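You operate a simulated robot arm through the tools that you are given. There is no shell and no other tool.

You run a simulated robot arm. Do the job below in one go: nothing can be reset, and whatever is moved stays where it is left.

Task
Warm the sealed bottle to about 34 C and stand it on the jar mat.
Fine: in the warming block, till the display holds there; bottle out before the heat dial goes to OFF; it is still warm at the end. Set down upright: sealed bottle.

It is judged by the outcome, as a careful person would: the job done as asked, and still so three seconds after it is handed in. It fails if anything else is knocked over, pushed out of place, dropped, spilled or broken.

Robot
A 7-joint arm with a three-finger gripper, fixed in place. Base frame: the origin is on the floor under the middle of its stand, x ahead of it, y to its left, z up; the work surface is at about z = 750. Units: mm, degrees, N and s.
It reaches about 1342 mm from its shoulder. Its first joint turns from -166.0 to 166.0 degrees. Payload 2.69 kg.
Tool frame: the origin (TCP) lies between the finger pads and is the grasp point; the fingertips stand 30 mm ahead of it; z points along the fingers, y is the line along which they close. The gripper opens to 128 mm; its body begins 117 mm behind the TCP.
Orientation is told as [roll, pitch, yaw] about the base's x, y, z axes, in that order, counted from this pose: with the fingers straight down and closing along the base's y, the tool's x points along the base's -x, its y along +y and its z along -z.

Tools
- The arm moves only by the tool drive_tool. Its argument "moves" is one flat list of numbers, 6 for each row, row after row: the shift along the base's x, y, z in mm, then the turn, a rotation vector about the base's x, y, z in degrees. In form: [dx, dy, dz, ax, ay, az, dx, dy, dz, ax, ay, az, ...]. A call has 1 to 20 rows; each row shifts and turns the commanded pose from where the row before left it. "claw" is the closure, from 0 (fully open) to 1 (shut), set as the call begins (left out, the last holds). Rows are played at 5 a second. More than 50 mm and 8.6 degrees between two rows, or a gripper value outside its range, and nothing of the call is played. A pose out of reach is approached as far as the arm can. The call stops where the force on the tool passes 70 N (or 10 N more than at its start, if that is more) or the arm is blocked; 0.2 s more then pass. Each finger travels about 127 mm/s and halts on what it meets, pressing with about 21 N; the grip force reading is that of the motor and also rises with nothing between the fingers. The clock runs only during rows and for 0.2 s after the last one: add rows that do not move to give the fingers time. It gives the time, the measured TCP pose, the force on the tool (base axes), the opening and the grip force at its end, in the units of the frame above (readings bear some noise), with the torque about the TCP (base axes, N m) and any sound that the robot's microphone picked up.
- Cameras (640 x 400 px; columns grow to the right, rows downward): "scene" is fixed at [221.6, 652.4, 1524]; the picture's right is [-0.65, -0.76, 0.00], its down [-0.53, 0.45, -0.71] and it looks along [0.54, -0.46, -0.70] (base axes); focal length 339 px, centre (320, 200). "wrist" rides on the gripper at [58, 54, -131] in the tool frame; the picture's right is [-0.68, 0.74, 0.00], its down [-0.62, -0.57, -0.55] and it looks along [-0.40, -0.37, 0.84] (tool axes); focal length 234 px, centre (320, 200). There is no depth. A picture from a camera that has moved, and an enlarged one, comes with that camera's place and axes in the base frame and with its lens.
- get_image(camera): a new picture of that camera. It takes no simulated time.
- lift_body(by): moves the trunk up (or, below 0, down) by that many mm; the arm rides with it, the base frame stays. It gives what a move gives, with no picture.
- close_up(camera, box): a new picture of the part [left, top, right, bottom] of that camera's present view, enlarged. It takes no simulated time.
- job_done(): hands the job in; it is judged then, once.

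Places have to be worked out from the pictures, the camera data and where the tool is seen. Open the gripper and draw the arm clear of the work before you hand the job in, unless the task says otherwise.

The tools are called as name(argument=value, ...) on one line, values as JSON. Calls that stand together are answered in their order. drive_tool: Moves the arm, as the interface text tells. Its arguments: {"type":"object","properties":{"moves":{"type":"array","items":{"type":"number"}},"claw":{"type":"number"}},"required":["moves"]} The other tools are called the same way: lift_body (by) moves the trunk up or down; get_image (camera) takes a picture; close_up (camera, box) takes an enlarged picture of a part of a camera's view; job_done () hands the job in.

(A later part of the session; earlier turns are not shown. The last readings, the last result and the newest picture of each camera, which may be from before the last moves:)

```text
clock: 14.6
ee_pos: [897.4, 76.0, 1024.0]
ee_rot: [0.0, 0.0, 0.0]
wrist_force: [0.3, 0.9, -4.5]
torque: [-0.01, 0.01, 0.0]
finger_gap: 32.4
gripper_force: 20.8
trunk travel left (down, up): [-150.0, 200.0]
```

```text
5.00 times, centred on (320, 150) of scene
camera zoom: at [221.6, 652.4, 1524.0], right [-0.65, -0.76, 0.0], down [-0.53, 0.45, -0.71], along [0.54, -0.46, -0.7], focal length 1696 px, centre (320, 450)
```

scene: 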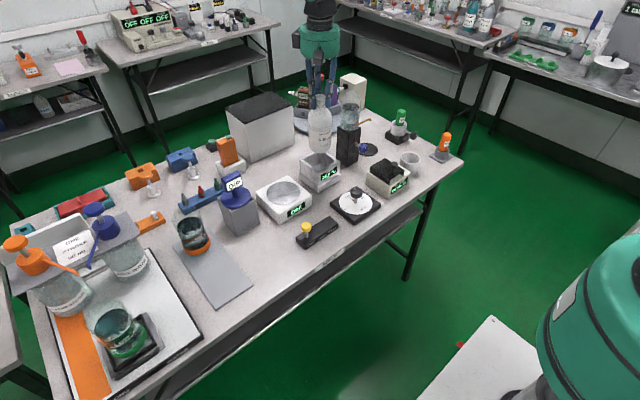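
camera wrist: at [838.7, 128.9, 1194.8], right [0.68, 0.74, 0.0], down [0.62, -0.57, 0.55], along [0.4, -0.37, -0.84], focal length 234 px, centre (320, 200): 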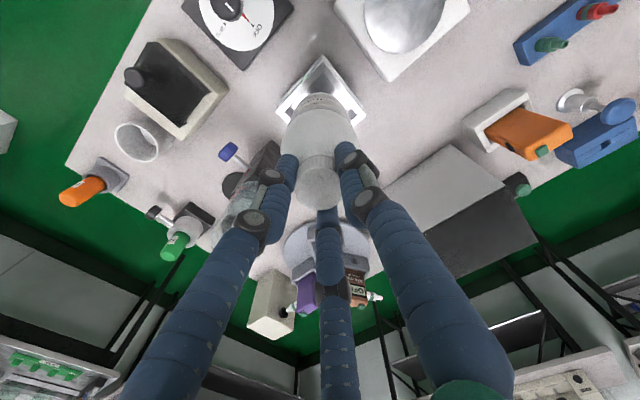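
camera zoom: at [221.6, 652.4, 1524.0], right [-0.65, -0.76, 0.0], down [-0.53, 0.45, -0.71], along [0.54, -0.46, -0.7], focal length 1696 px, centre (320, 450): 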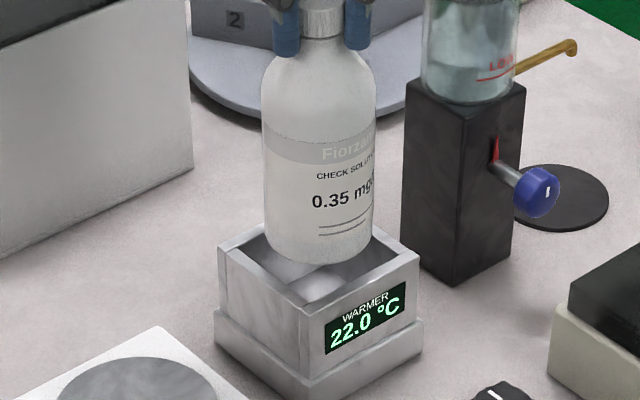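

The bottle base is about 10 mm above the rim. I'll zoom more tightly on the visible inner corner and side gaps to judge the centring before inserting.

close_up(camera="wrist", box=[265, 45, 375, 110])

close_up(camera="scene", box=[295, 140, 345, 180])

```text
5.82 times, centred on (320, 78) of wrist
camera zoom: at [840.9, 128.2, 1155.3], right [0.68, 0.74, 0.0], down [0.62, -0.57, 0.55], along [0.4, -0.37, -0.84], focal length 1362 px, centre (320, 913)
```

zoom: 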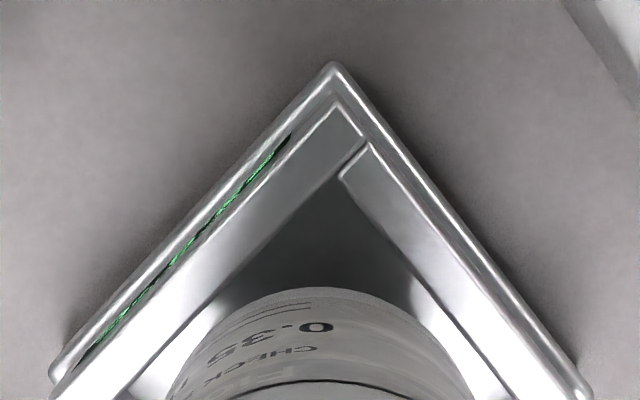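

```text
10.00 times, centred on (320, 160) of scene
camera zoom: at [221.6, 652.4, 1524.0], right [-0.65, -0.76, 0.0], down [-0.53, 0.45, -0.71], along [0.54, -0.46, -0.7], focal length 3393 px, centre (320, 600)
```

zoom: 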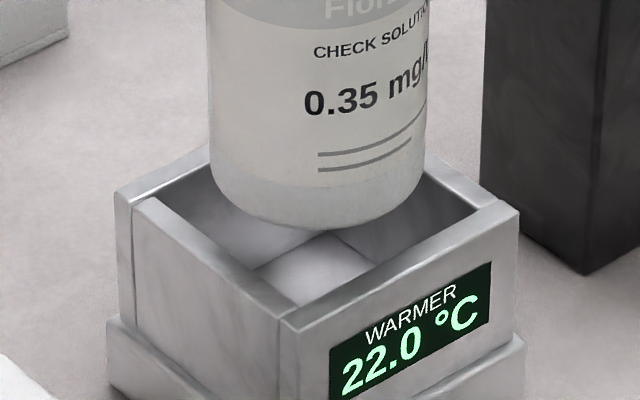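

The offset along the viewing direction is ambiguous with the rim height, because both cameras look the same way. I'll turn the tool by 90° about vertical in place (the bottle is round), so the wrist camera sees the rim from the side; half first, to check the joint follows.

drive_tool(moves=[0, 0, 5, 0, 0, 8, 0, 0, 0, 0, 0, 8, 0, 0, 0, 0, 0, 8, 0, 0, 0, 0, 0, 8, 0, 0, 0, 0, 0, 8, 0, 0, 0, 0, 0, 5, 0, 0, 0, 0, 0, 0])

```text
clock: 16.2
ee_pos: [897.6, 76.4, 1025.6]
ee_rot: [0.0, 0.0, 45.1]
wrist_force: [-0.3, -0.3, -4.7]
torque: [-0.05, 0.0, -0.04]
finger_gap: 32.4
gripper_force: 20.8
trunk travel left (down, up): [-150.0, 200.0]
```

The turn tracks well, so I'll finish the other 45° and take pictures.

drive_tool(moves=[0, 0, 0, 0, 0, 8, 0, 0, 0, 0, 0, 8, 0, 0, 0, 0, 0, 8, 0, 0, 0, 0, 0, 8, 0, 0, 0, 0, 0, 8, 0, 0, 0, 0, 0, 5, 0, 0, 0, 0, 0, 0, 0, 0, 0, 0, 0, 0])

get_image(camera="wrist")

close_up(camera="wrist", box=[250, 40, 390, 145])

close_up(camera="scene", box=[295, 140, 345, 180])

```text
clock: 18.0
ee_pos: [898.2, 77.7, 1027.2]
ee_rot: [0.0, 0.0, 90.0]
wrist_force: [0.0, -0.3, -4.0]
torque: [0.0, 0.03, 0.02]
finger_gap: 32.8
gripper_force: 20.9
trunk travel left (down, up): [-150.0, 200.0]
```

```text
taken
camera wrist: at [845.3, 16.4, 1158.4], right [-0.74, 0.68, 0.0], down [0.57, 0.62, 0.55], along [0.37, 0.4, -0.84], focal length 234 px, centre (320, 200)
```

wrist: 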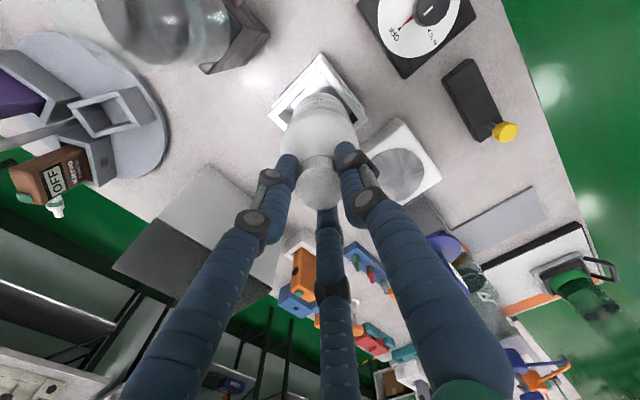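

```text
3.81 times, centred on (320, 92) of wrist
camera zoom: at [845.3, 16.4, 1158.4], right [-0.74, 0.68, 0.0], down [0.57, 0.62, 0.55], along [0.37, 0.4, -0.84], focal length 892 px, centre (320, 610)
```

zoom: 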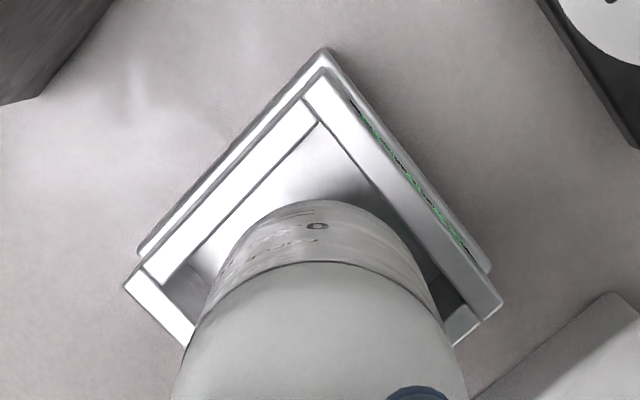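

```text
10.00 times, centred on (320, 160) of scene
camera zoom: at [221.6, 652.4, 1524.0], right [-0.65, -0.76, 0.0], down [-0.53, 0.45, -0.71], along [0.54, -0.46, -0.7], focal length 3393 px, centre (320, 600)
```

zoom: 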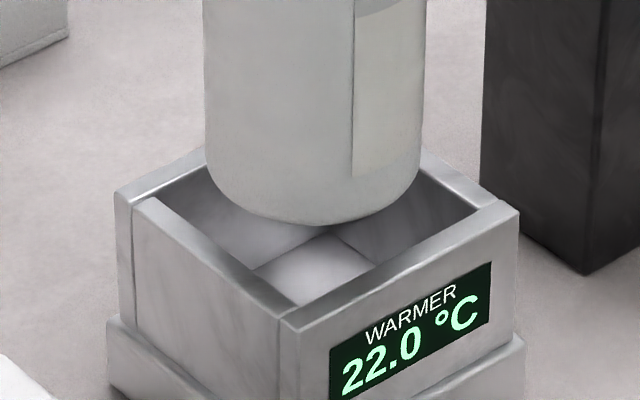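

From this side view, z-independent offsets say the bottle should shift about (+0.6, −3.0) mm. I'll correct this and recheck in both views.

drive_tool(moves=[0.6, -3.0, 0, 0, 0, 0, 0, 0, 0, 0, 0, 0, 0, 0, 0, 0, 0, 0])

close_up(camera="wrist", box=[250, 40, 390, 145])

close_up(camera="scene", box=[295, 140, 345, 180])

```text
clock: 18.8
ee_pos: [899.1, 72.3, 1025.9]
ee_rot: [0.0, 0.0, 90.1]
wrist_force: [0.1, 0.5, -3.7]
torque: [0.03, -0.03, 0.04]
finger_gap: 32.5
gripper_force: 20.4
trunk travel left (down, up): [-150.0, 200.0]
```

```text
3.81 times, centred on (320, 92) of wrist
camera zoom: at [846.4, 13.6, 1157.7], right [-0.74, 0.68, 0.0], down [0.57, 0.62, 0.55], along [0.37, 0.4, -0.84], focal length 892 px, centre (320, 610)
```

zoom: 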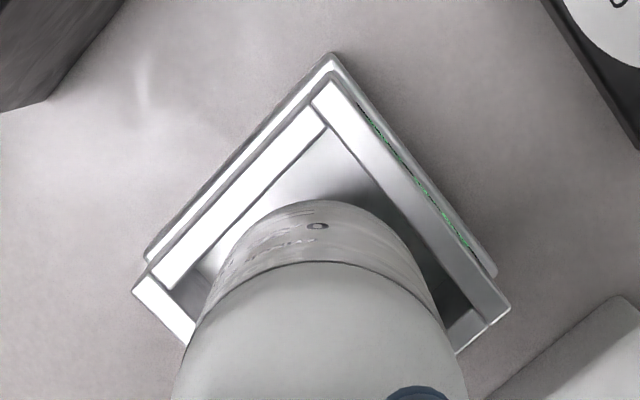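

```text
10.00 times, centred on (320, 160) of scene
camera zoom: at [221.6, 652.4, 1524.0], right [-0.65, -0.76, 0.0], down [-0.53, 0.45, -0.71], along [0.54, -0.46, -0.7], focal length 3393 px, centre (320, 600)
```

zoom: 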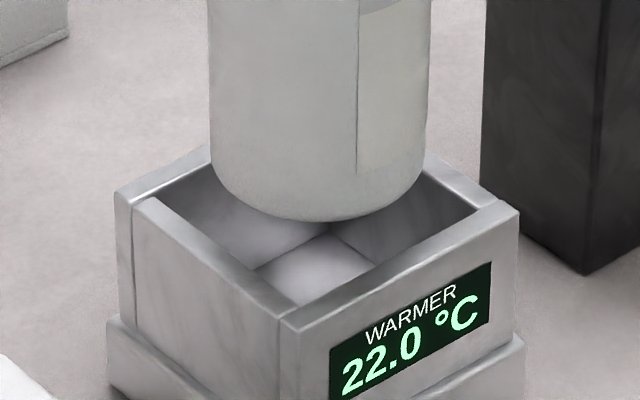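

Both views now show the bottle centred over the well. I'll lower it in small steps and watch the vertical force.

drive_tool(moves=[0, 0, -5, 0, 0, 0, 0, 0, -5, 0, 0, 0, 0, 0, -4, 0, 0, 0, 0, 0, 0, 0, 0, 0])

close_up(camera="wrist", box=[250, 40, 390, 145])

close_up(camera="scene", box=[295, 140, 345, 180])

```text
clock: 19.8
ee_pos: [899.6, 73.2, 1012.3]
ee_rot: [0.1, 0.0, 90.0]
wrist_force: [0.0, 0.1, -5.0]
torque: [0.02, 0.02, 0.0]
finger_gap: 32.3
gripper_force: 20.4
trunk travel left (down, up): [-150.0, 200.0]
```

```text
3.81 times, centred on (320, 92) of wrist
camera zoom: at [846.2, 13.7, 1144.7], right [-0.74, 0.68, 0.0], down [0.57, 0.62, 0.55], along [0.37, 0.4, -0.84], focal length 892 px, centre (320, 610)
```

zoom: 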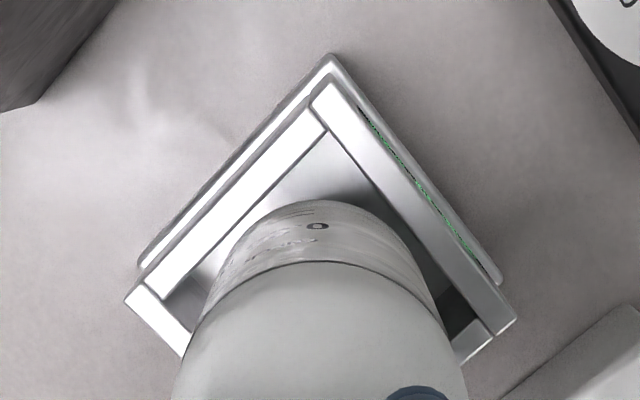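

```text
10.00 times, centred on (320, 160) of scene
camera zoom: at [221.6, 652.4, 1524.0], right [-0.65, -0.76, 0.0], down [-0.53, 0.45, -0.71], along [0.54, -0.46, -0.7], focal length 3393 px, centre (320, 600)
```

zoom: 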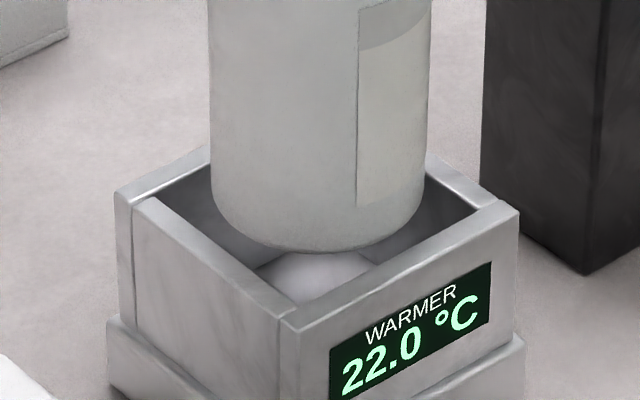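

The base is at rim level with no contact force and remains centred. I'll continue down in small steps.

drive_tool(moves=[0, 0, -3, 0, 0, 0, 0, 0, -3, 0, 0, 0, 0, 0, -3, 0, 0, 0, 0, 0, 0, 0, 0, 0])

close_up(camera="scene", box=[295, 140, 345, 180])

```text
clock: 20.8
ee_pos: [899.4, 72.5, 1004.0]
ee_rot: [0.0, 0.0, 90.1]
wrist_force: [0.3, 0.5, -4.4]
torque: [-0.02, -0.01, -0.01]
finger_gap: 32.5
gripper_force: 20.9
trunk travel left (down, up): [-150.0, 200.0]
```

```text
10.00 times, centred on (320, 160) of scene
camera zoom: at [221.6, 652.4, 1524.0], right [-0.65, -0.76, 0.0], down [-0.53, 0.45, -0.71], along [0.54, -0.46, -0.7], focal length 3393 px, centre (320, 600)
```

zoom: 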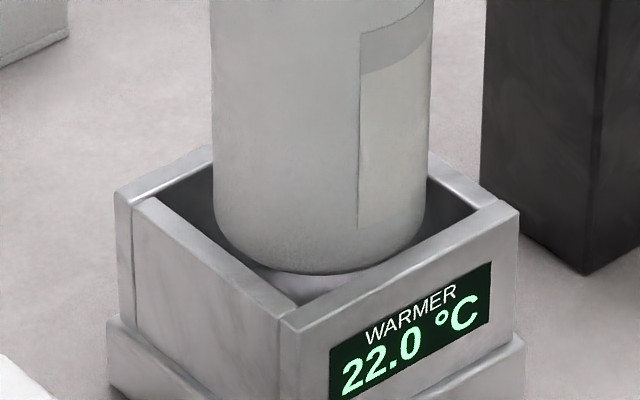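

The base has entered the well without contact. Continuing down another 20 mm in small rows.

drive_tool(moves=[0, 0, -4, 0, 0, 0, 0, 0, -4, 0, 0, 0, 0, 0, -4, 0, 0, 0, 0, 0, -4, 0, 0, 0, 0, 0, -4, 0, 0, 0, 0, 0, 0, 0, 0, 0])

close_up(camera="scene", box=[295, 130, 345, 180])

close_up(camera="wrist", box=[250, 40, 390, 145])

```text
clock: 22.2
ee_pos: [897.8, 72.1, 982.6]
ee_rot: [0.0, 0.0, 90.1]
wrist_force: [0.4, -0.4, -4.9]
torque: [0.0, 0.01, -0.02]
finger_gap: 32.6
gripper_force: 20.7
trunk travel left (down, up): [-150.0, 200.0]
```

```text
8.00 times, centred on (320, 155) of scene
camera zoom: at [221.6, 652.4, 1524.0], right [-0.65, -0.76, 0.0], down [-0.53, 0.45, -0.71], along [0.54, -0.46, -0.7], focal length 2714 px, centre (320, 560)
```

zoom: 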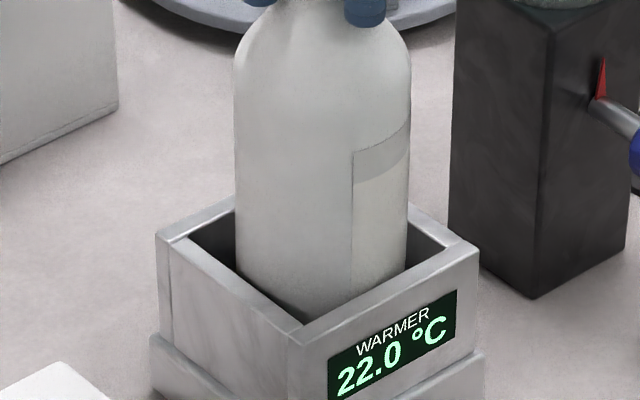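

```text
3.81 times, centred on (320, 92) of wrist
camera zoom: at [845.8, 12.9, 1114.7], right [-0.74, 0.68, 0.0], down [0.57, 0.62, 0.55], along [0.37, 0.4, -0.84], focal length 892 px, centre (320, 610)
```

zoom: 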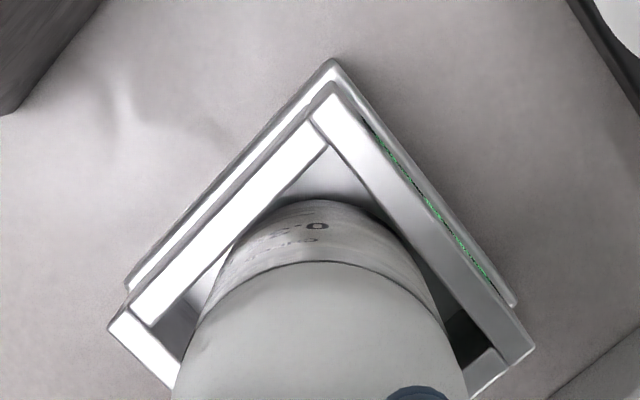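

Still no contact and well centred. I'll lower another 24 mm, then feel for the floor.

drive_tool(moves=[0, 0, -4, 0, 0, 0, 0, 0, -4, 0, 0, 0, 0, 0, -4, 0, 0, 0, 0, 0, -4, 0, 0, 0, 0, 0, -4, 0, 0, 0, 0, 0, -4, 0, 0, 0, 0, 0, 0, 0, 0, 0])

close_up(camera="scene", box=[290, 110, 350, 190])

```text
clock: 23.8
ee_pos: [897.5, 73.1, 958.6]
ee_rot: [0.0, 0.0, 90.0]
wrist_force: [0.1, 0.9, -4.4]
torque: [0.06, 0.05, -0.01]
finger_gap: 32.6
gripper_force: 20.8
trunk travel left (down, up): [-150.0, 200.0]
```

```text
5.00 times, centred on (320, 150) of scene
camera zoom: at [221.6, 652.4, 1524.0], right [-0.65, -0.76, 0.0], down [-0.53, 0.45, -0.71], along [0.54, -0.46, -0.7], focal length 1696 px, centre (320, 450)
```

zoom: 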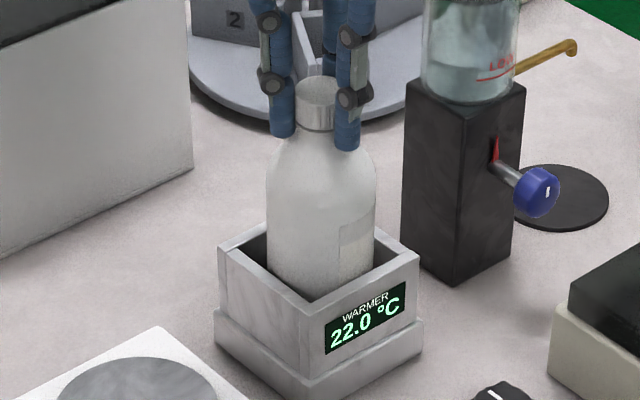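

Base is about 780 mm high. I'll lower a further 10 mm, then step by 2 mm to feel the floor.

drive_tool(moves=[0, 0, -4, 0, 0, 0, 0, 0, -4, 0, 0, 0, 0, 0, -2, 0, 0, 0, 0, 0, 0, 0, 0, 0])

drive_tool(moves=[0, 0, -2, 0, 0, 0, 0, 0, -2, 0, 0, 0, 0, 0, 0, 0, 0, 0])

drive_tool(moves=[0, 0, -2, 0, 0, 0, 0, 0, 0, 0, 0, 0])

```text
clock: 24.8
ee_pos: [898.2, 73.4, 953.6]
ee_rot: [-0.4, 0.1, 90.0]
wrist_force: [4.7, 2.7, 25.3]
torque: [0.15, -0.28, -0.03]
finger_gap: 32.3
gripper_force: 21.2
trunk travel left (down, up): [-150.0, 200.0]
```

```text
clock: 25.6
ee_pos: [899.0, 74.0, 952.0]
ee_rot: [-0.5, 0.0, 90.1]
wrist_force: [9.3, 5.4, 58.2]
torque: [0.24, -0.5, -0.02]
finger_gap: 33.2
gripper_force: 20.8
trunk travel left (down, up): [-150.0, 200.0]
```

```text
clock: 26.2
ee_pos: [898.4, 73.4, 949.3]
ee_rot: [-0.5, 0.1, 90.0]
wrist_force: [8.8, 4.2, 56.3]
torque: [0.27, -0.6, 0.0]
finger_gap: 36.6
gripper_force: 21.1
trunk travel left (down, up): [-150.0, 200.0]
```

The bottle reached the well's floor at TCP ≈ 954, and my queued steps pressed it further (56 N). I'll look at it and then relieve the pressure.

close_up(camera="scene", box=[290, 110, 350, 190])

get_image(camera="wrist")

```text
5.00 times, centred on (320, 150) of scene
camera zoom: at [221.6, 652.4, 1524.0], right [-0.65, -0.76, 0.0], down [-0.53, 0.45, -0.71], along [0.54, -0.46, -0.7], focal length 1696 px, centre (320, 450)
```

zoom: 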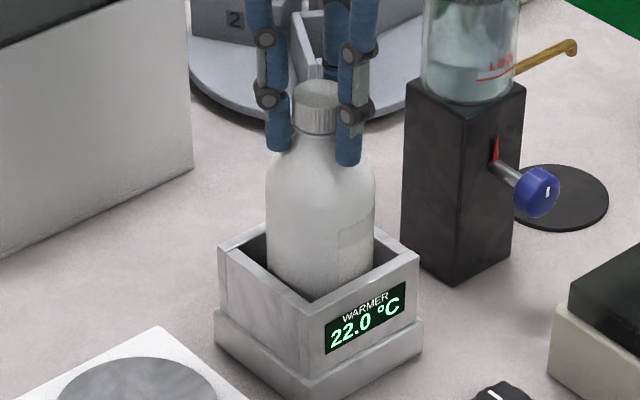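

```text
taken
camera wrist: at [844.4, 14.1, 1080.5], right [-0.74, 0.68, -0.01], down [0.56, 0.62, 0.55], along [0.38, 0.4, -0.83], focal length 234 px, centre (320, 200)
```

wrist: 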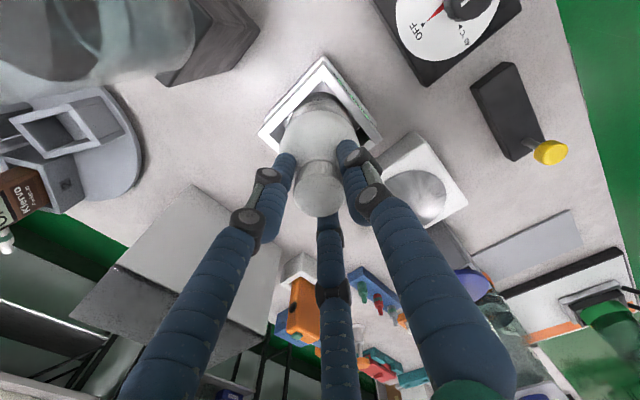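

The bottle has only moved to the well's raised floor (z ≈ 778), and the fingers slid a little down over the cap. I'll raise the command gradually to take the load off.

drive_tool(moves=[0, 0, 2, 0, 0, 0, 0, 0, 2, 0, 0, 0, 0, 0, 0, 0, 0, 0])

```text
clock: 27.0
ee_pos: [898.2, 73.7, 949.5]
ee_rot: [-0.2, 0.0, 89.9]
wrist_force: [12.8, 3.5, 40.5]
torque: [0.31, -1.11, 0.02]
finger_gap: 37.0
gripper_force: 20.9
trunk travel left (down, up): [-150.0, 200.0]
```

Force is dropping; I'll raise a bit more.

drive_tool(moves=[0, 0, 2, 0, 0, 0, 0, 0, 0, 0, 0, 0])

```text
clock: 27.6
ee_pos: [897.3, 73.2, 949.7]
ee_rot: [0.0, 0.0, 90.1]
wrist_force: [9.3, 2.1, 27.4]
torque: [0.06, -0.88, 0.03]
finger_gap: 37.1
gripper_force: 21.0
trunk travel left (down, up): [-150.0, 200.0]
```

drive_tool(moves=[0, 0, 2, 0, 0, 0, 0, 0, 1, 0, 0, 0, 0, 0, 0, 0, 0, 0])

close_up(camera="scene", box=[290, 110, 350, 190])

close_up(camera="wrist", box=[240, 40, 400, 220])

```text
clock: 28.4
ee_pos: [897.9, 73.1, 952.0]
ee_rot: [0.1, 0.0, 90.1]
wrist_force: [2.8, 1.5, 9.3]
torque: [0.05, -0.05, 0.02]
finger_gap: 34.4
gripper_force: 20.7
trunk travel left (down, up): [-150.0, 200.0]
```

```text
5.00 times, centred on (320, 150) of scene
camera zoom: at [221.6, 652.4, 1524.0], right [-0.65, -0.76, 0.0], down [-0.53, 0.45, -0.71], along [0.54, -0.46, -0.7], focal length 1696 px, centre (320, 450)
```

zoom: 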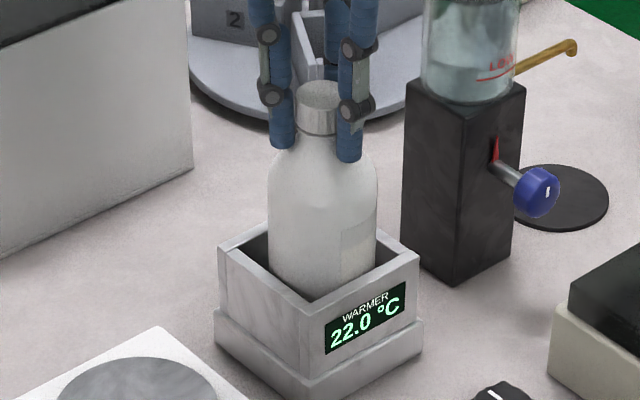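

```text
2.22 times, centred on (320, 130) of wrist
camera zoom: at [844.4, 13.9, 1083.7], right [-0.74, 0.68, 0.0], down [0.57, 0.62, 0.55], along [0.37, 0.4, -0.84], focal length 520 px, centre (320, 356)
```

zoom: 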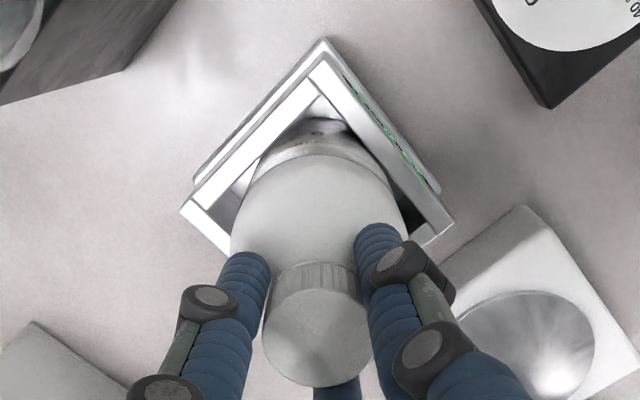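

Only about 9 N remains and the bottle stands upright in the well. I'll raise one more millimetre, then open the fingers partly (gap about 64 mm).

drive_tool(moves=[0, 0, 1, 0, 0, 0, 0, 0, 0, 0, 0, 0])

drive_tool(moves=[0, 0, 0, 0, 0, 0, 0, 0, 0, 0, 0, 0, 0, 0, 0, 0, 0, 0], claw=0.5)

close_up(camera="scene", box=[290, 110, 350, 190])

close_up(camera="wrist", box=[240, 40, 400, 220])

```text
clock: 29.0
ee_pos: [897.0, 73.2, 952.9]
ee_rot: [0.1, 0.0, 90.1]
wrist_force: [2.6, 0.4, 0.7]
torque: [0.04, -0.28, 0.0]
finger_gap: 32.6
gripper_force: 21.0
trunk travel left (down, up): [-150.0, 200.0]
```

```text
clock: 29.8
ee_pos: [897.4, 72.9, 953.7]
ee_rot: [0.0, 0.0, 89.8]
wrist_force: [-0.4, 0.2, -0.5]
torque: [0.02, 0.01, -0.01]
finger_gap: 64.1
gripper_force: 0.0
trunk travel left (down, up): [-150.0, 200.0]
```

```text
5.00 times, centred on (320, 150) of scene
camera zoom: at [221.6, 652.4, 1524.0], right [-0.65, -0.76, 0.0], down [-0.53, 0.45, -0.71], along [0.54, -0.46, -0.7], focal length 1696 px, centre (320, 450)
```

zoom: 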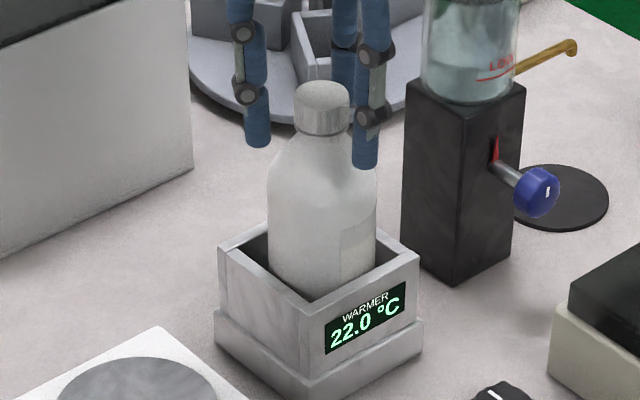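

```text
2.22 times, centred on (320, 130) of wrist
camera zoom: at [844.5, 14.0, 1085.7], right [-0.74, 0.68, 0.0], down [0.57, 0.62, 0.55], along [0.37, 0.4, -0.84], focal length 520 px, centre (320, 356)
```

zoom: 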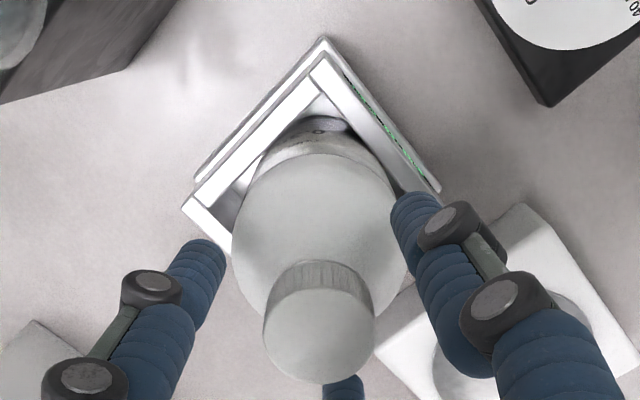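

The bottle stands upright in the warmer and is free of the fingers. I'll go straight up, then over to the dial at about (722, 78), keeping yaw at +90° so I can turn 180° clockwise.

drive_tool(moves=[0, 0, 20, 0, 0, 0, 0, 0, 40, 0, 0, 0, 0, 0, 40, 0, 0, 0, 0, 0, 20, 0, 0, 0, -40, 1, 0, 0, 0, 0, -40, 1, 0, 0, 0, 0, -40, 1, 0, 0, 0, 0, -40, 1, 0, 0, 0, 0, -15, 1, 0, 0, 0, 0, 0, 0, 0, 0, 0, 0])

get_image(camera="wrist")

get_image(camera="scene")

```text
clock: 32.0
ee_pos: [723.0, 76.5, 1075.7]
ee_rot: [0.0, 0.1, 90.0]
wrist_force: [-1.2, 0.0, 0.0]
torque: [0.0, -0.04, 0.0]
finger_gap: 64.0
gripper_force: 0.0
trunk travel left (down, up): [-150.0, 200.0]
```

```text
taken
camera wrist: at [669.7, 17.6, 1207.2], right [-0.74, 0.68, 0.0], down [0.57, 0.62, 0.55], along [0.37, 0.4, -0.84], focal length 234 px, centre (320, 200)
```

wrist: 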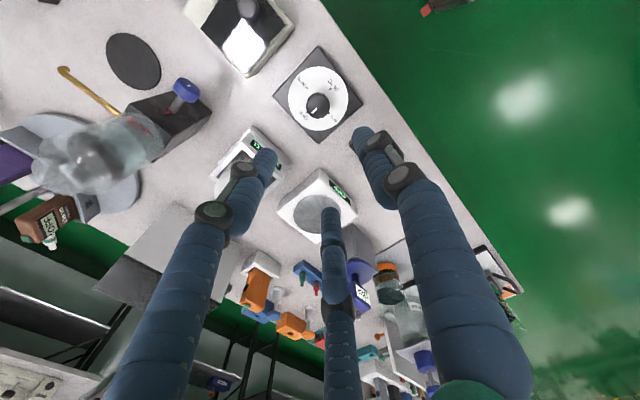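

```text
taken
```

scene: 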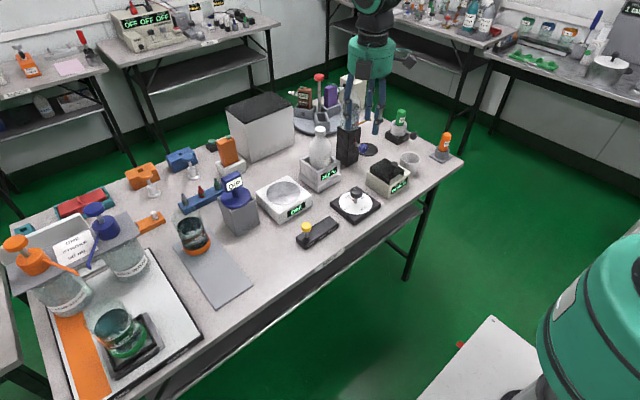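

Checking the bottle in the warmer, and the knob's position in the wrist view.

close_up(camera="wrist", box=[260, 35, 380, 155])

close_up(camera="scene", box=[285, 115, 355, 200])

```text
3.33 times, centred on (320, 95) of wrist
camera zoom: at [669.7, 17.6, 1207.2], right [-0.74, 0.68, 0.0], down [0.57, 0.62, 0.55], along [0.37, 0.4, -0.84], focal length 781 px, centre (320, 550)
```

zoom: 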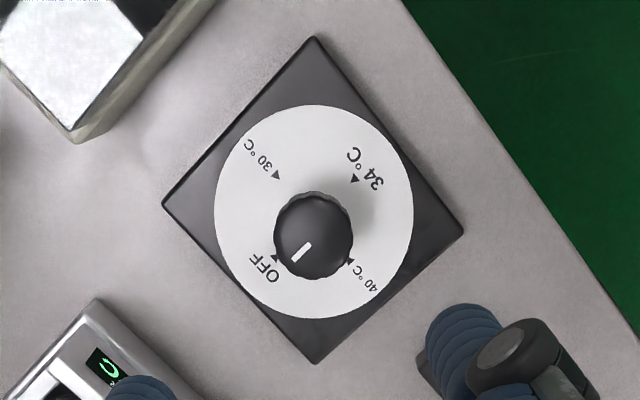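

```text
4.71 times, centred on (320, 158) of scene
camera zoom: at [221.6, 652.4, 1524.0], right [-0.65, -0.76, 0.0], down [-0.53, 0.45, -0.71], along [0.54, -0.46, -0.7], focal length 1596 px, centre (320, 400)
```

zoom: 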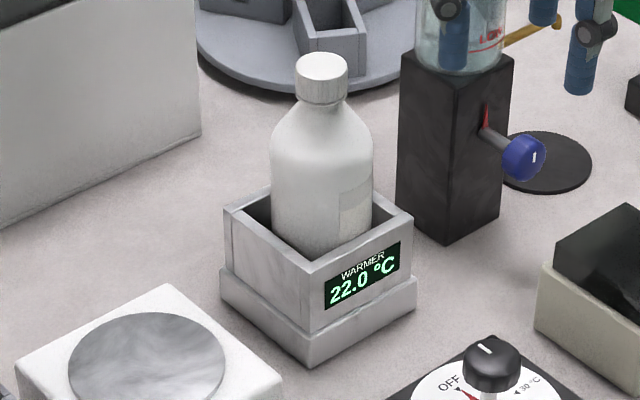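

The bottle sits upright in the warmer. The knob is within 3 mm or so of the tool axis; I'll descend to z ≈ 900 with a small correction and re-measure.

drive_tool(moves=[0, -2.0, -40, 0, 0, 0, 0, 0, -45, 0, 0, 0, 0, 0, -45, 0, 0, 0, 0, 0, -45, 0, 0, 0, 0, 0, 0, 0, 0, 0, 0, 0, 0, 0, 0, 0])

close_up(camera="wrist", box=[240, 70, 400, 200])

close_up(camera="scene", box=[310, 140, 400, 230])

```text
clock: 33.4
ee_pos: [725.6, 74.5, 900.6]
ee_rot: [-0.1, -0.1, 89.9]
wrist_force: [-1.3, 0.5, -0.5]
torque: [0.02, 0.0, 0.0]
finger_gap: 63.9
gripper_force: 0.2
trunk travel left (down, up): [-150.0, 200.0]
```

```text
3.08 times, centred on (320, 135) of wrist
camera zoom: at [672.1, 14.9, 1031.5], right [-0.74, 0.68, 0.0], down [0.57, 0.62, 0.55], along [0.37, 0.4, -0.84], focal length 720 px, centre (320, 400)
```

zoom: 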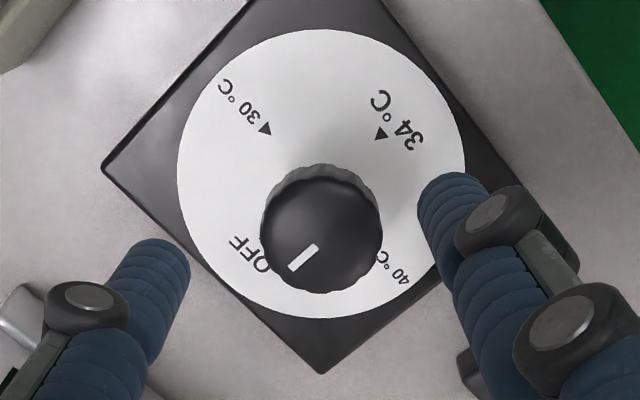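

```text
4.44 times, centred on (355, 185) of scene
camera zoom: at [221.6, 652.4, 1524.0], right [-0.65, -0.76, 0.0], down [-0.53, 0.45, -0.71], along [0.54, -0.46, -0.7], focal length 1508 px, centre (164, 267)
```

zoom: 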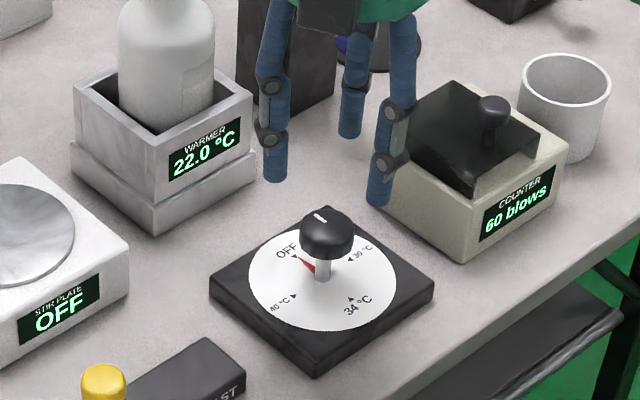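

The knob is nearly under the axis (about 1 mm off sideways; the other direction is ambiguous). I'll descend further so the fingertips are near the knob's level and compare directly in the scene view.

drive_tool(moves=[-0.8, 0.7, -20, 0, 0, 0, 0, 0, -25, 0, 0, 0, 0, 0, 0, 0, 0, 0, 0, 0, 0, 0, 0, 0])

close_up(camera="wrist", box=[240, 90, 400, 220])

close_up(camera="scene", box=[325, 165, 385, 215])

```text
clock: 34.4
ee_pos: [723.4, 77.2, 854.6]
ee_rot: [0.0, 0.0, 90.0]
wrist_force: [-0.5, 0.0, 0.1]
torque: [-0.03, 0.03, -0.02]
finger_gap: 64.1
gripper_force: 0.0
trunk travel left (down, up): [-150.0, 200.0]
```

```text
3.08 times, centred on (320, 155) of wrist
camera zoom: at [669.8, 17.2, 986.4], right [-0.74, 0.68, 0.0], down [0.57, 0.62, 0.55], along [0.37, 0.4, -0.84], focal length 720 px, centre (320, 338)
```

zoom: 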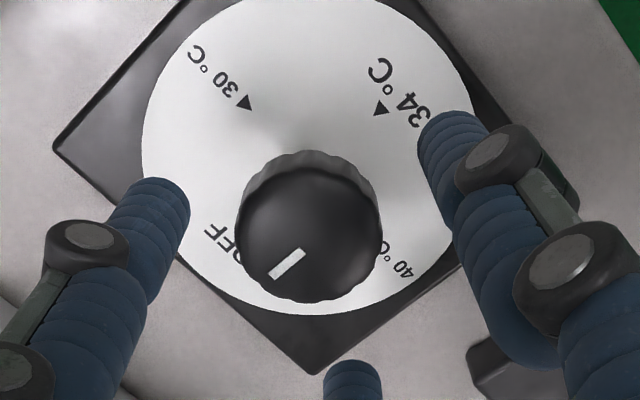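

```text
8.00 times, centred on (355, 190) of scene
camera zoom: at [221.6, 652.4, 1524.0], right [-0.65, -0.76, 0.0], down [-0.53, 0.45, -0.71], along [0.54, -0.46, -0.7], focal length 2714 px, centre (40, 280)
```

zoom: 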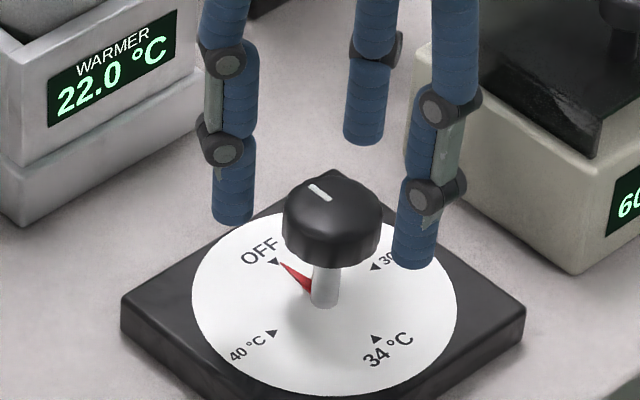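

Differential measurements: the knob is about −2 mm along the wrist view's right and about 2 mm off in the scene's right. I'll shift by about (2.4, −0.4) and descend to z ≈ 832 to re-check.

drive_tool(moves=[2.4, -0.4, -10, 0, 0, 0, 0, 0, -12, 0, 0, 0, 0, 0, 0, 0, 0, 0, 0, 0, 0, 0, 0, 0])

close_up(camera="wrist", box=[240, 90, 400, 220])

close_up(camera="scene", box=[325, 165, 385, 215])

```text
clock: 35.4
ee_pos: [725.4, 77.3, 832.7]
ee_rot: [0.0, 0.0, 90.0]
wrist_force: [0.0, 0.1, -0.1]
torque: [0.03, -0.02, -0.02]
finger_gap: 64.2
gripper_force: 0.1
trunk travel left (down, up): [-150.0, 200.0]
```

```text
3.08 times, centred on (320, 155) of wrist
camera zoom: at [671.7, 17.3, 965.0], right [-0.74, 0.68, 0.0], down [0.57, 0.62, 0.55], along [0.37, 0.4, -0.84], focal length 720 px, centre (320, 338)
```

zoom: 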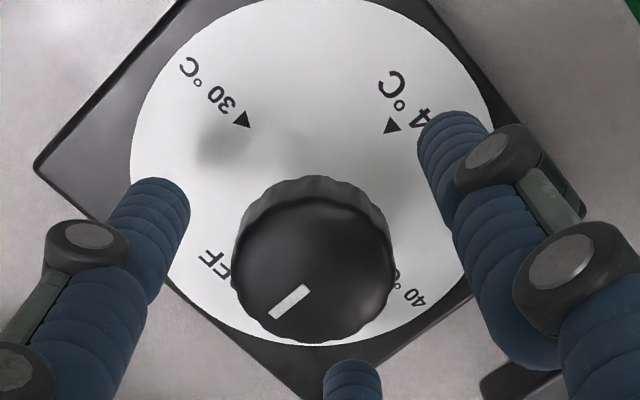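

```text
8.00 times, centred on (355, 190) of scene
camera zoom: at [221.6, 652.4, 1524.0], right [-0.65, -0.76, 0.0], down [-0.53, 0.45, -0.71], along [0.54, -0.46, -0.7], focal length 2714 px, centre (40, 280)
```

zoom: 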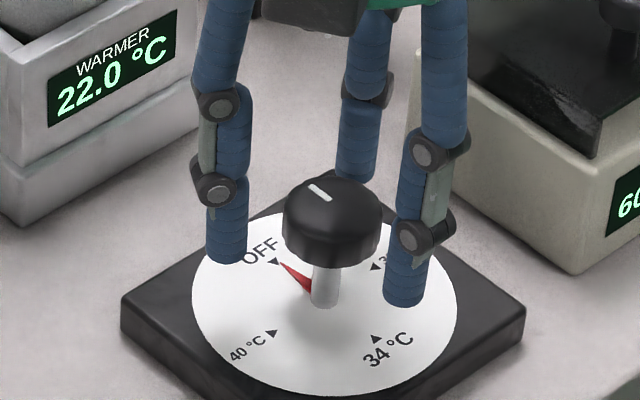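

The scene now shows the finger centroid aligned with the knob, and the wrist view is consistent if the knob top is at z ≈ 811. One last shift of (1.1, −0.4), then descend to TCP z ≈ 810.

drive_tool(moves=[1.1, -0.4, -8, 0, 0, 0, 0, 0, -8, 0, 0, 0, 0, 0, -6, 0, 0, 0, 0, 0, 0, 0, 0, 0])

close_up(camera="wrist", box=[230, 90, 410, 240])

close_up(camera="scene", box=[325, 165, 385, 215])

```text
clock: 36.4
ee_pos: [727.3, 75.3, 810.1]
ee_rot: [-0.1, 0.0, 90.0]
wrist_force: [-0.3, -0.3, 0.1]
torque: [0.01, 0.01, 0.0]
finger_gap: 64.0
gripper_force: 0.0
trunk travel left (down, up): [-150.0, 200.0]
```

```text
2.67 times, centred on (320, 165) of wrist
camera zoom: at [673.4, 16.2, 942.0], right [-0.74, 0.68, 0.0], down [0.57, 0.62, 0.55], along [0.37, 0.4, -0.84], focal length 624 px, centre (320, 293)
```

zoom: 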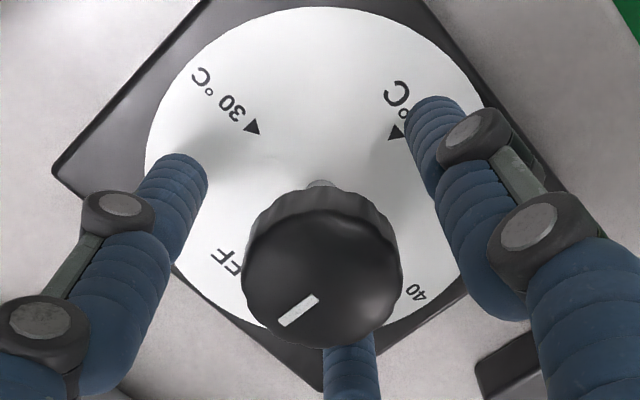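

```text
8.00 times, centred on (355, 190) of scene
camera zoom: at [221.6, 652.4, 1524.0], right [-0.65, -0.76, 0.0], down [-0.53, 0.45, -0.71], along [0.54, -0.46, -0.7], focal length 2714 px, centre (40, 280)
```

zoom: 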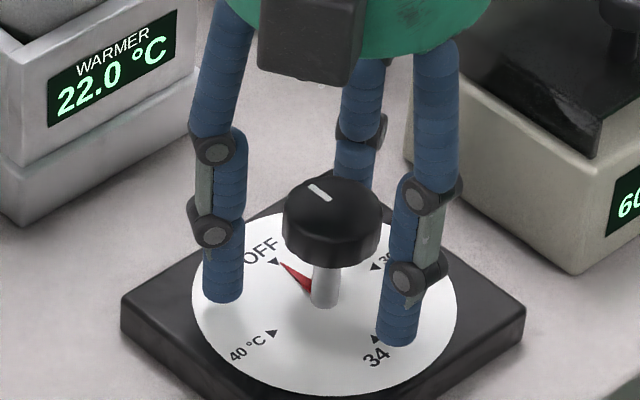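

The fingers straddle the knob evenly in both views. I'll close on it now.

drive_tool(moves=[0, 0, 0, 0, 0, 0, 0, 0, 0, 0, 0, 0, 0, 0, 0, 0, 0, 0], claw=1)

close_up(camera="scene", box=[325, 165, 385, 215])

close_up(camera="wrist", box=[230, 90, 410, 240])

```text
clock: 37.2
ee_pos: [725.2, 75.4, 810.4]
ee_rot: [0.1, 0.0, 90.0]
wrist_force: [-10.8, -12.8, 2.6]
torque: [-0.2, 0.25, -0.05]
finger_gap: 35.9
gripper_force: 44.9
trunk travel left (down, up): [-150.0, 200.0]
```

```text
8.00 times, centred on (355, 190) of scene
camera zoom: at [221.6, 652.4, 1524.0], right [-0.65, -0.76, 0.0], down [-0.53, 0.45, -0.71], along [0.54, -0.46, -0.7], focal length 2714 px, centre (40, 280)
```

zoom: 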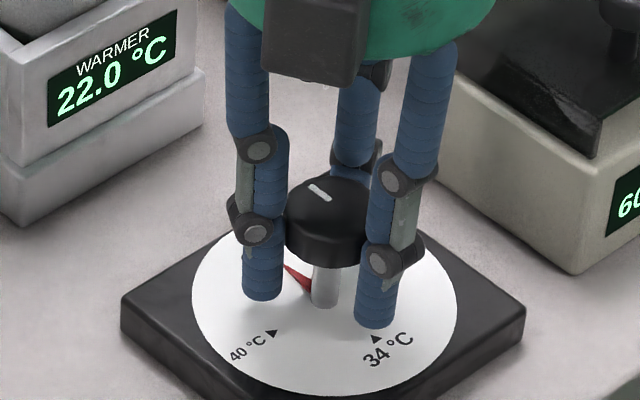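

```text
2.67 times, centred on (320, 165) of wrist
camera zoom: at [672.2, 15.4, 941.9], right [-0.74, 0.68, 0.0], down [0.57, 0.62, 0.55], along [0.37, 0.4, -0.84], focal length 624 px, centre (320, 293)
```

zoom: 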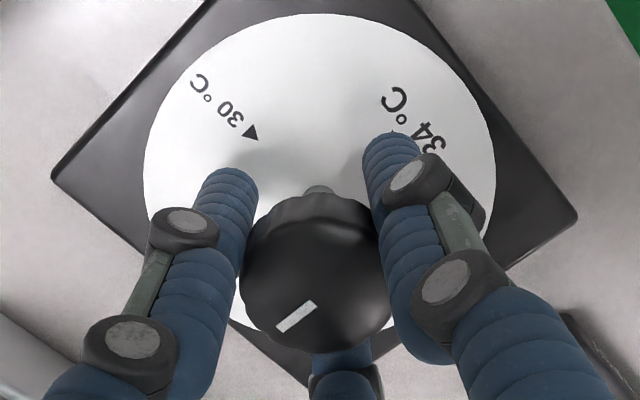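

The knob is gripped (gap 35.9 mm), with a side force of about 17 N towards (−x, −y), so the axis is slightly off. I'll shift the tool that way to relieve it.

drive_tool(moves=[-0.8, -0.9, 0, 0, 0, 0, 0, 0, 0, 0, 0, 0])

```text
clock: 37.8
ee_pos: [725.6, 75.3, 810.0]
ee_rot: [0.0, -0.1, 90.0]
wrist_force: [-4.9, -8.7, -5.9]
torque: [0.03, -0.1, -0.04]
finger_gap: 36.0
gripper_force: 45.1
trunk travel left (down, up): [-150.0, 200.0]
```

drive_tool(moves=[-0.5, -0.9, 0, 0, 0, 0, 0, 0, 0, 0, 0, 0])

```text
clock: 38.4
ee_pos: [725.4, 74.1, 809.9]
ee_rot: [0.0, 0.0, 90.0]
wrist_force: [-6.7, 13.8, -7.6]
torque: [0.41, -0.15, -0.04]
finger_gap: 35.8
gripper_force: 45.4
trunk travel left (down, up): [-150.0, 200.0]
```

drive_tool(moves=[-0.4, 0.5, 0.3, 0, 0, 0, 0, 0, 0, 0, 0, 0])

```text
clock: 39.0
ee_pos: [725.2, 75.3, 810.2]
ee_rot: [0.0, 0.0, 90.0]
wrist_force: [3.5, 13.1, -12.9]
torque: [0.05, -0.3, -0.06]
finger_gap: 35.9
gripper_force: 45.0
trunk travel left (down, up): [-150.0, 200.0]
```

Side forces are now modest. I'll start turning the knob clockwise, beginning with 24°, and check that it follows.

drive_tool(moves=[0, 0.4, -0.3, 0, 0, -6, 0, 0, 0, 0, 0, -6, 0, 0, 0, 0, 0, -6, 0, 0, 0, 0, 0, -6, 0, 0, 0, 0, 0, 0])

close_up(camera="scene", box=[325, 165, 385, 215])

close_up(camera="wrist", box=[230, 90, 410, 240])

```text
clock: 40.2
ee_pos: [725.1, 74.9, 809.9]
ee_rot: [-0.1, 0.0, 66.0]
wrist_force: [13.3, 10.1, -11.6]
torque: [-0.1, -0.2, 0.02]
finger_gap: 35.9
gripper_force: 44.6
trunk travel left (down, up): [-150.0, 200.0]
```

```text
8.00 times, centred on (355, 190) of scene
camera zoom: at [221.6, 652.4, 1524.0], right [-0.65, -0.76, 0.0], down [-0.53, 0.45, -0.71], along [0.54, -0.46, -0.7], focal length 2714 px, centre (40, 280)
```

zoom: 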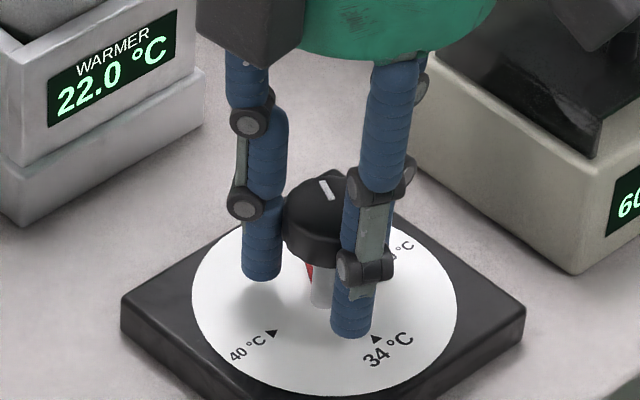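

```text
2.67 times, centred on (320, 165) of wrist
camera zoom: at [652.6, 42.4, 941.8], right [-0.4, 0.92, 0.0], down [0.77, 0.33, 0.55], along [0.5, 0.22, -0.84], focal length 624 px, centre (320, 293)
```

zoom: 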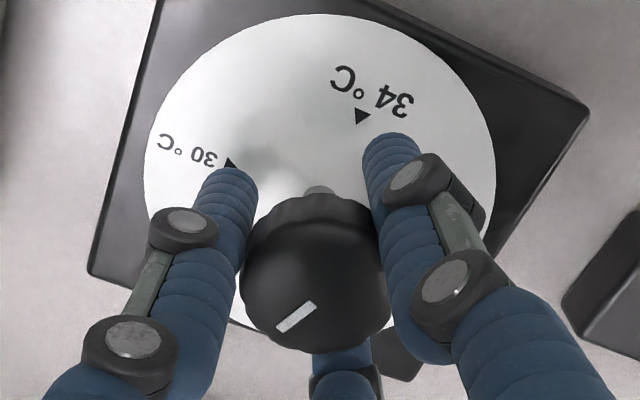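

The knob follows the fingers. I'll continue clockwise by another 66° and check the forces.

drive_tool(moves=[-0.4, 0, 0, 0, 0, -7, 0, 0, 0, 0, 0, -7, 0, 0, 0, 0, 0, -7, 0, 0, 0, 0, 0, -7, 0, 0, 0, 0, 0, -7, 0, 0, 0, 0, 0, -7, 0, 0, 0, 0, 0, -7, 0, 0, 0, 0, 0, -7, 0, 0, 0, 0, 0, -7, 0, 0, 0, 0, 0, -3, 0, 0, 0, 0, 0, 0])

close_up(camera="scene", box=[325, 165, 385, 215])

close_up(camera="wrist", box=[230, 90, 410, 240])

```text
clock: 42.6
ee_pos: [724.1, 75.5, 810.7]
ee_rot: [0.0, -0.1, 0.0]
wrist_force: [25.1, 6.5, 2.3]
torque: [0.05, -0.2, 0.0]
finger_gap: 35.8
gripper_force: 44.5
trunk travel left (down, up): [-150.0, 200.0]
```

```text
8.00 times, centred on (355, 190) of scene
camera zoom: at [221.6, 652.4, 1524.0], right [-0.65, -0.76, 0.0], down [-0.53, 0.45, -0.71], along [0.54, -0.46, -0.7], focal length 2714 px, centre (40, 280)
```

zoom: 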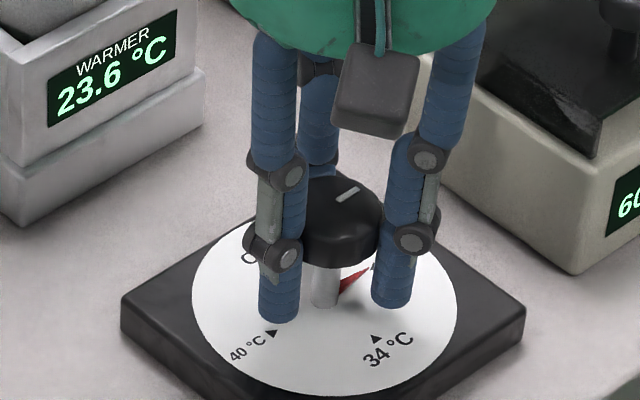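

```text
2.67 times, centred on (320, 165) of wrist
camera zoom: at [666.9, 127.7, 941.8], right [0.68, 0.74, 0.0], down [0.61, -0.57, 0.55], along [0.41, -0.37, -0.84], focal length 624 px, centre (320, 293)
```

zoom: 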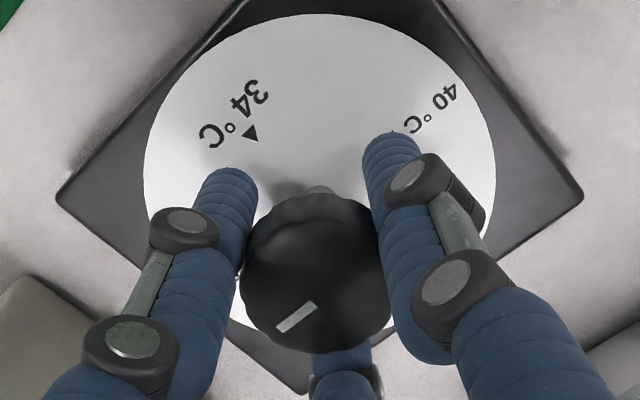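

The pointer is at 30 °C and the display shows 23.6 °C and rising. I'll correct the sideways force and carry on another 90° to 34 °C.

drive_tool(moves=[0.8, 0, 0, 0, 0, -7, 0, 0, 0, 0, 0, -7, 0, 0, 0, 0, 0, -7, 0, 0, 0, 0, 0, -7, 0, 0, 0, 0, 0, -7, 0, 0, 0, 0, 0, -7, 0, 0, 0, 0, 0, -3, 0, 0, 0, 0, 0, 0])

```text
clock: 44.4
ee_pos: [724.4, 74.1, 811.0]
ee_rot: [0.1, 0.0, -44.9]
wrist_force: [7.9, -8.1, 17.0]
torque: [-0.22, -0.03, -0.01]
finger_gap: 35.8
gripper_force: 45.2
trunk travel left (down, up): [-150.0, 200.0]
```

Forces remain modest and yaw tracks at −45°. Turning the remaining 45° to −90°.

drive_tool(moves=[0, 0, 0, 0, 0, -7, 0, 0, 0, 0, 0, -7, 0, 0, 0, 0, 0, -7, 0, 0, 0, 0, 0, -7, 0, 0, 0, 0, 0, -7, 0, 0, 0, 0, 0, -7, 0, 0, 0, 0, 0, -3, 0, 0, 0, 0, 0, 0])

close_up(camera="scene", box=[325, 165, 385, 215])

close_up(camera="wrist", box=[230, 90, 410, 240])

```text
clock: 46.2
ee_pos: [724.6, 75.7, 810.1]
ee_rot: [-0.1, 0.1, -90.0]
wrist_force: [10.1, -3.7, 3.5]
torque: [0.07, -0.22, 0.02]
finger_gap: 35.7
gripper_force: 44.9
trunk travel left (down, up): [-150.0, 200.0]
```

```text
8.00 times, centred on (355, 190) of scene
camera zoom: at [221.6, 652.4, 1524.0], right [-0.65, -0.76, 0.0], down [-0.53, 0.45, -0.71], along [0.54, -0.46, -0.7], focal length 2714 px, centre (40, 280)
```

zoom: 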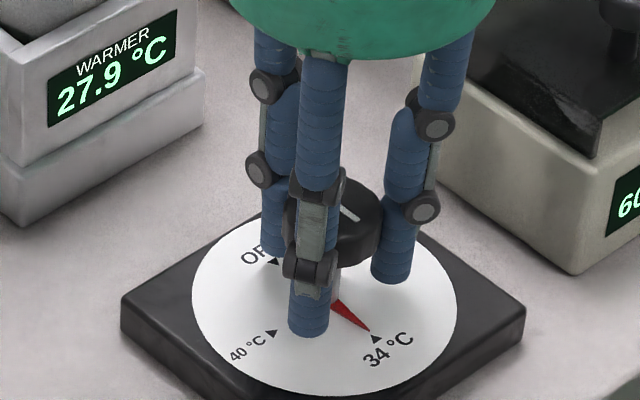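

```text
2.67 times, centred on (320, 165) of wrist
camera zoom: at [779.6, 132.2, 941.7], right [0.74, -0.68, 0.0], down [-0.57, -0.62, 0.55], along [-0.37, -0.4, -0.84], focal length 624 px, centre (320, 293)
```

zoom: 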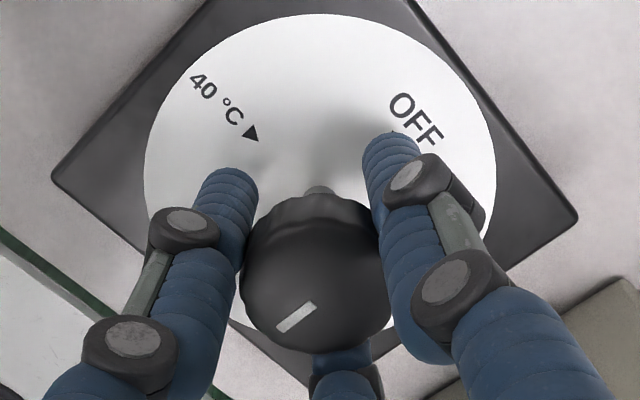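

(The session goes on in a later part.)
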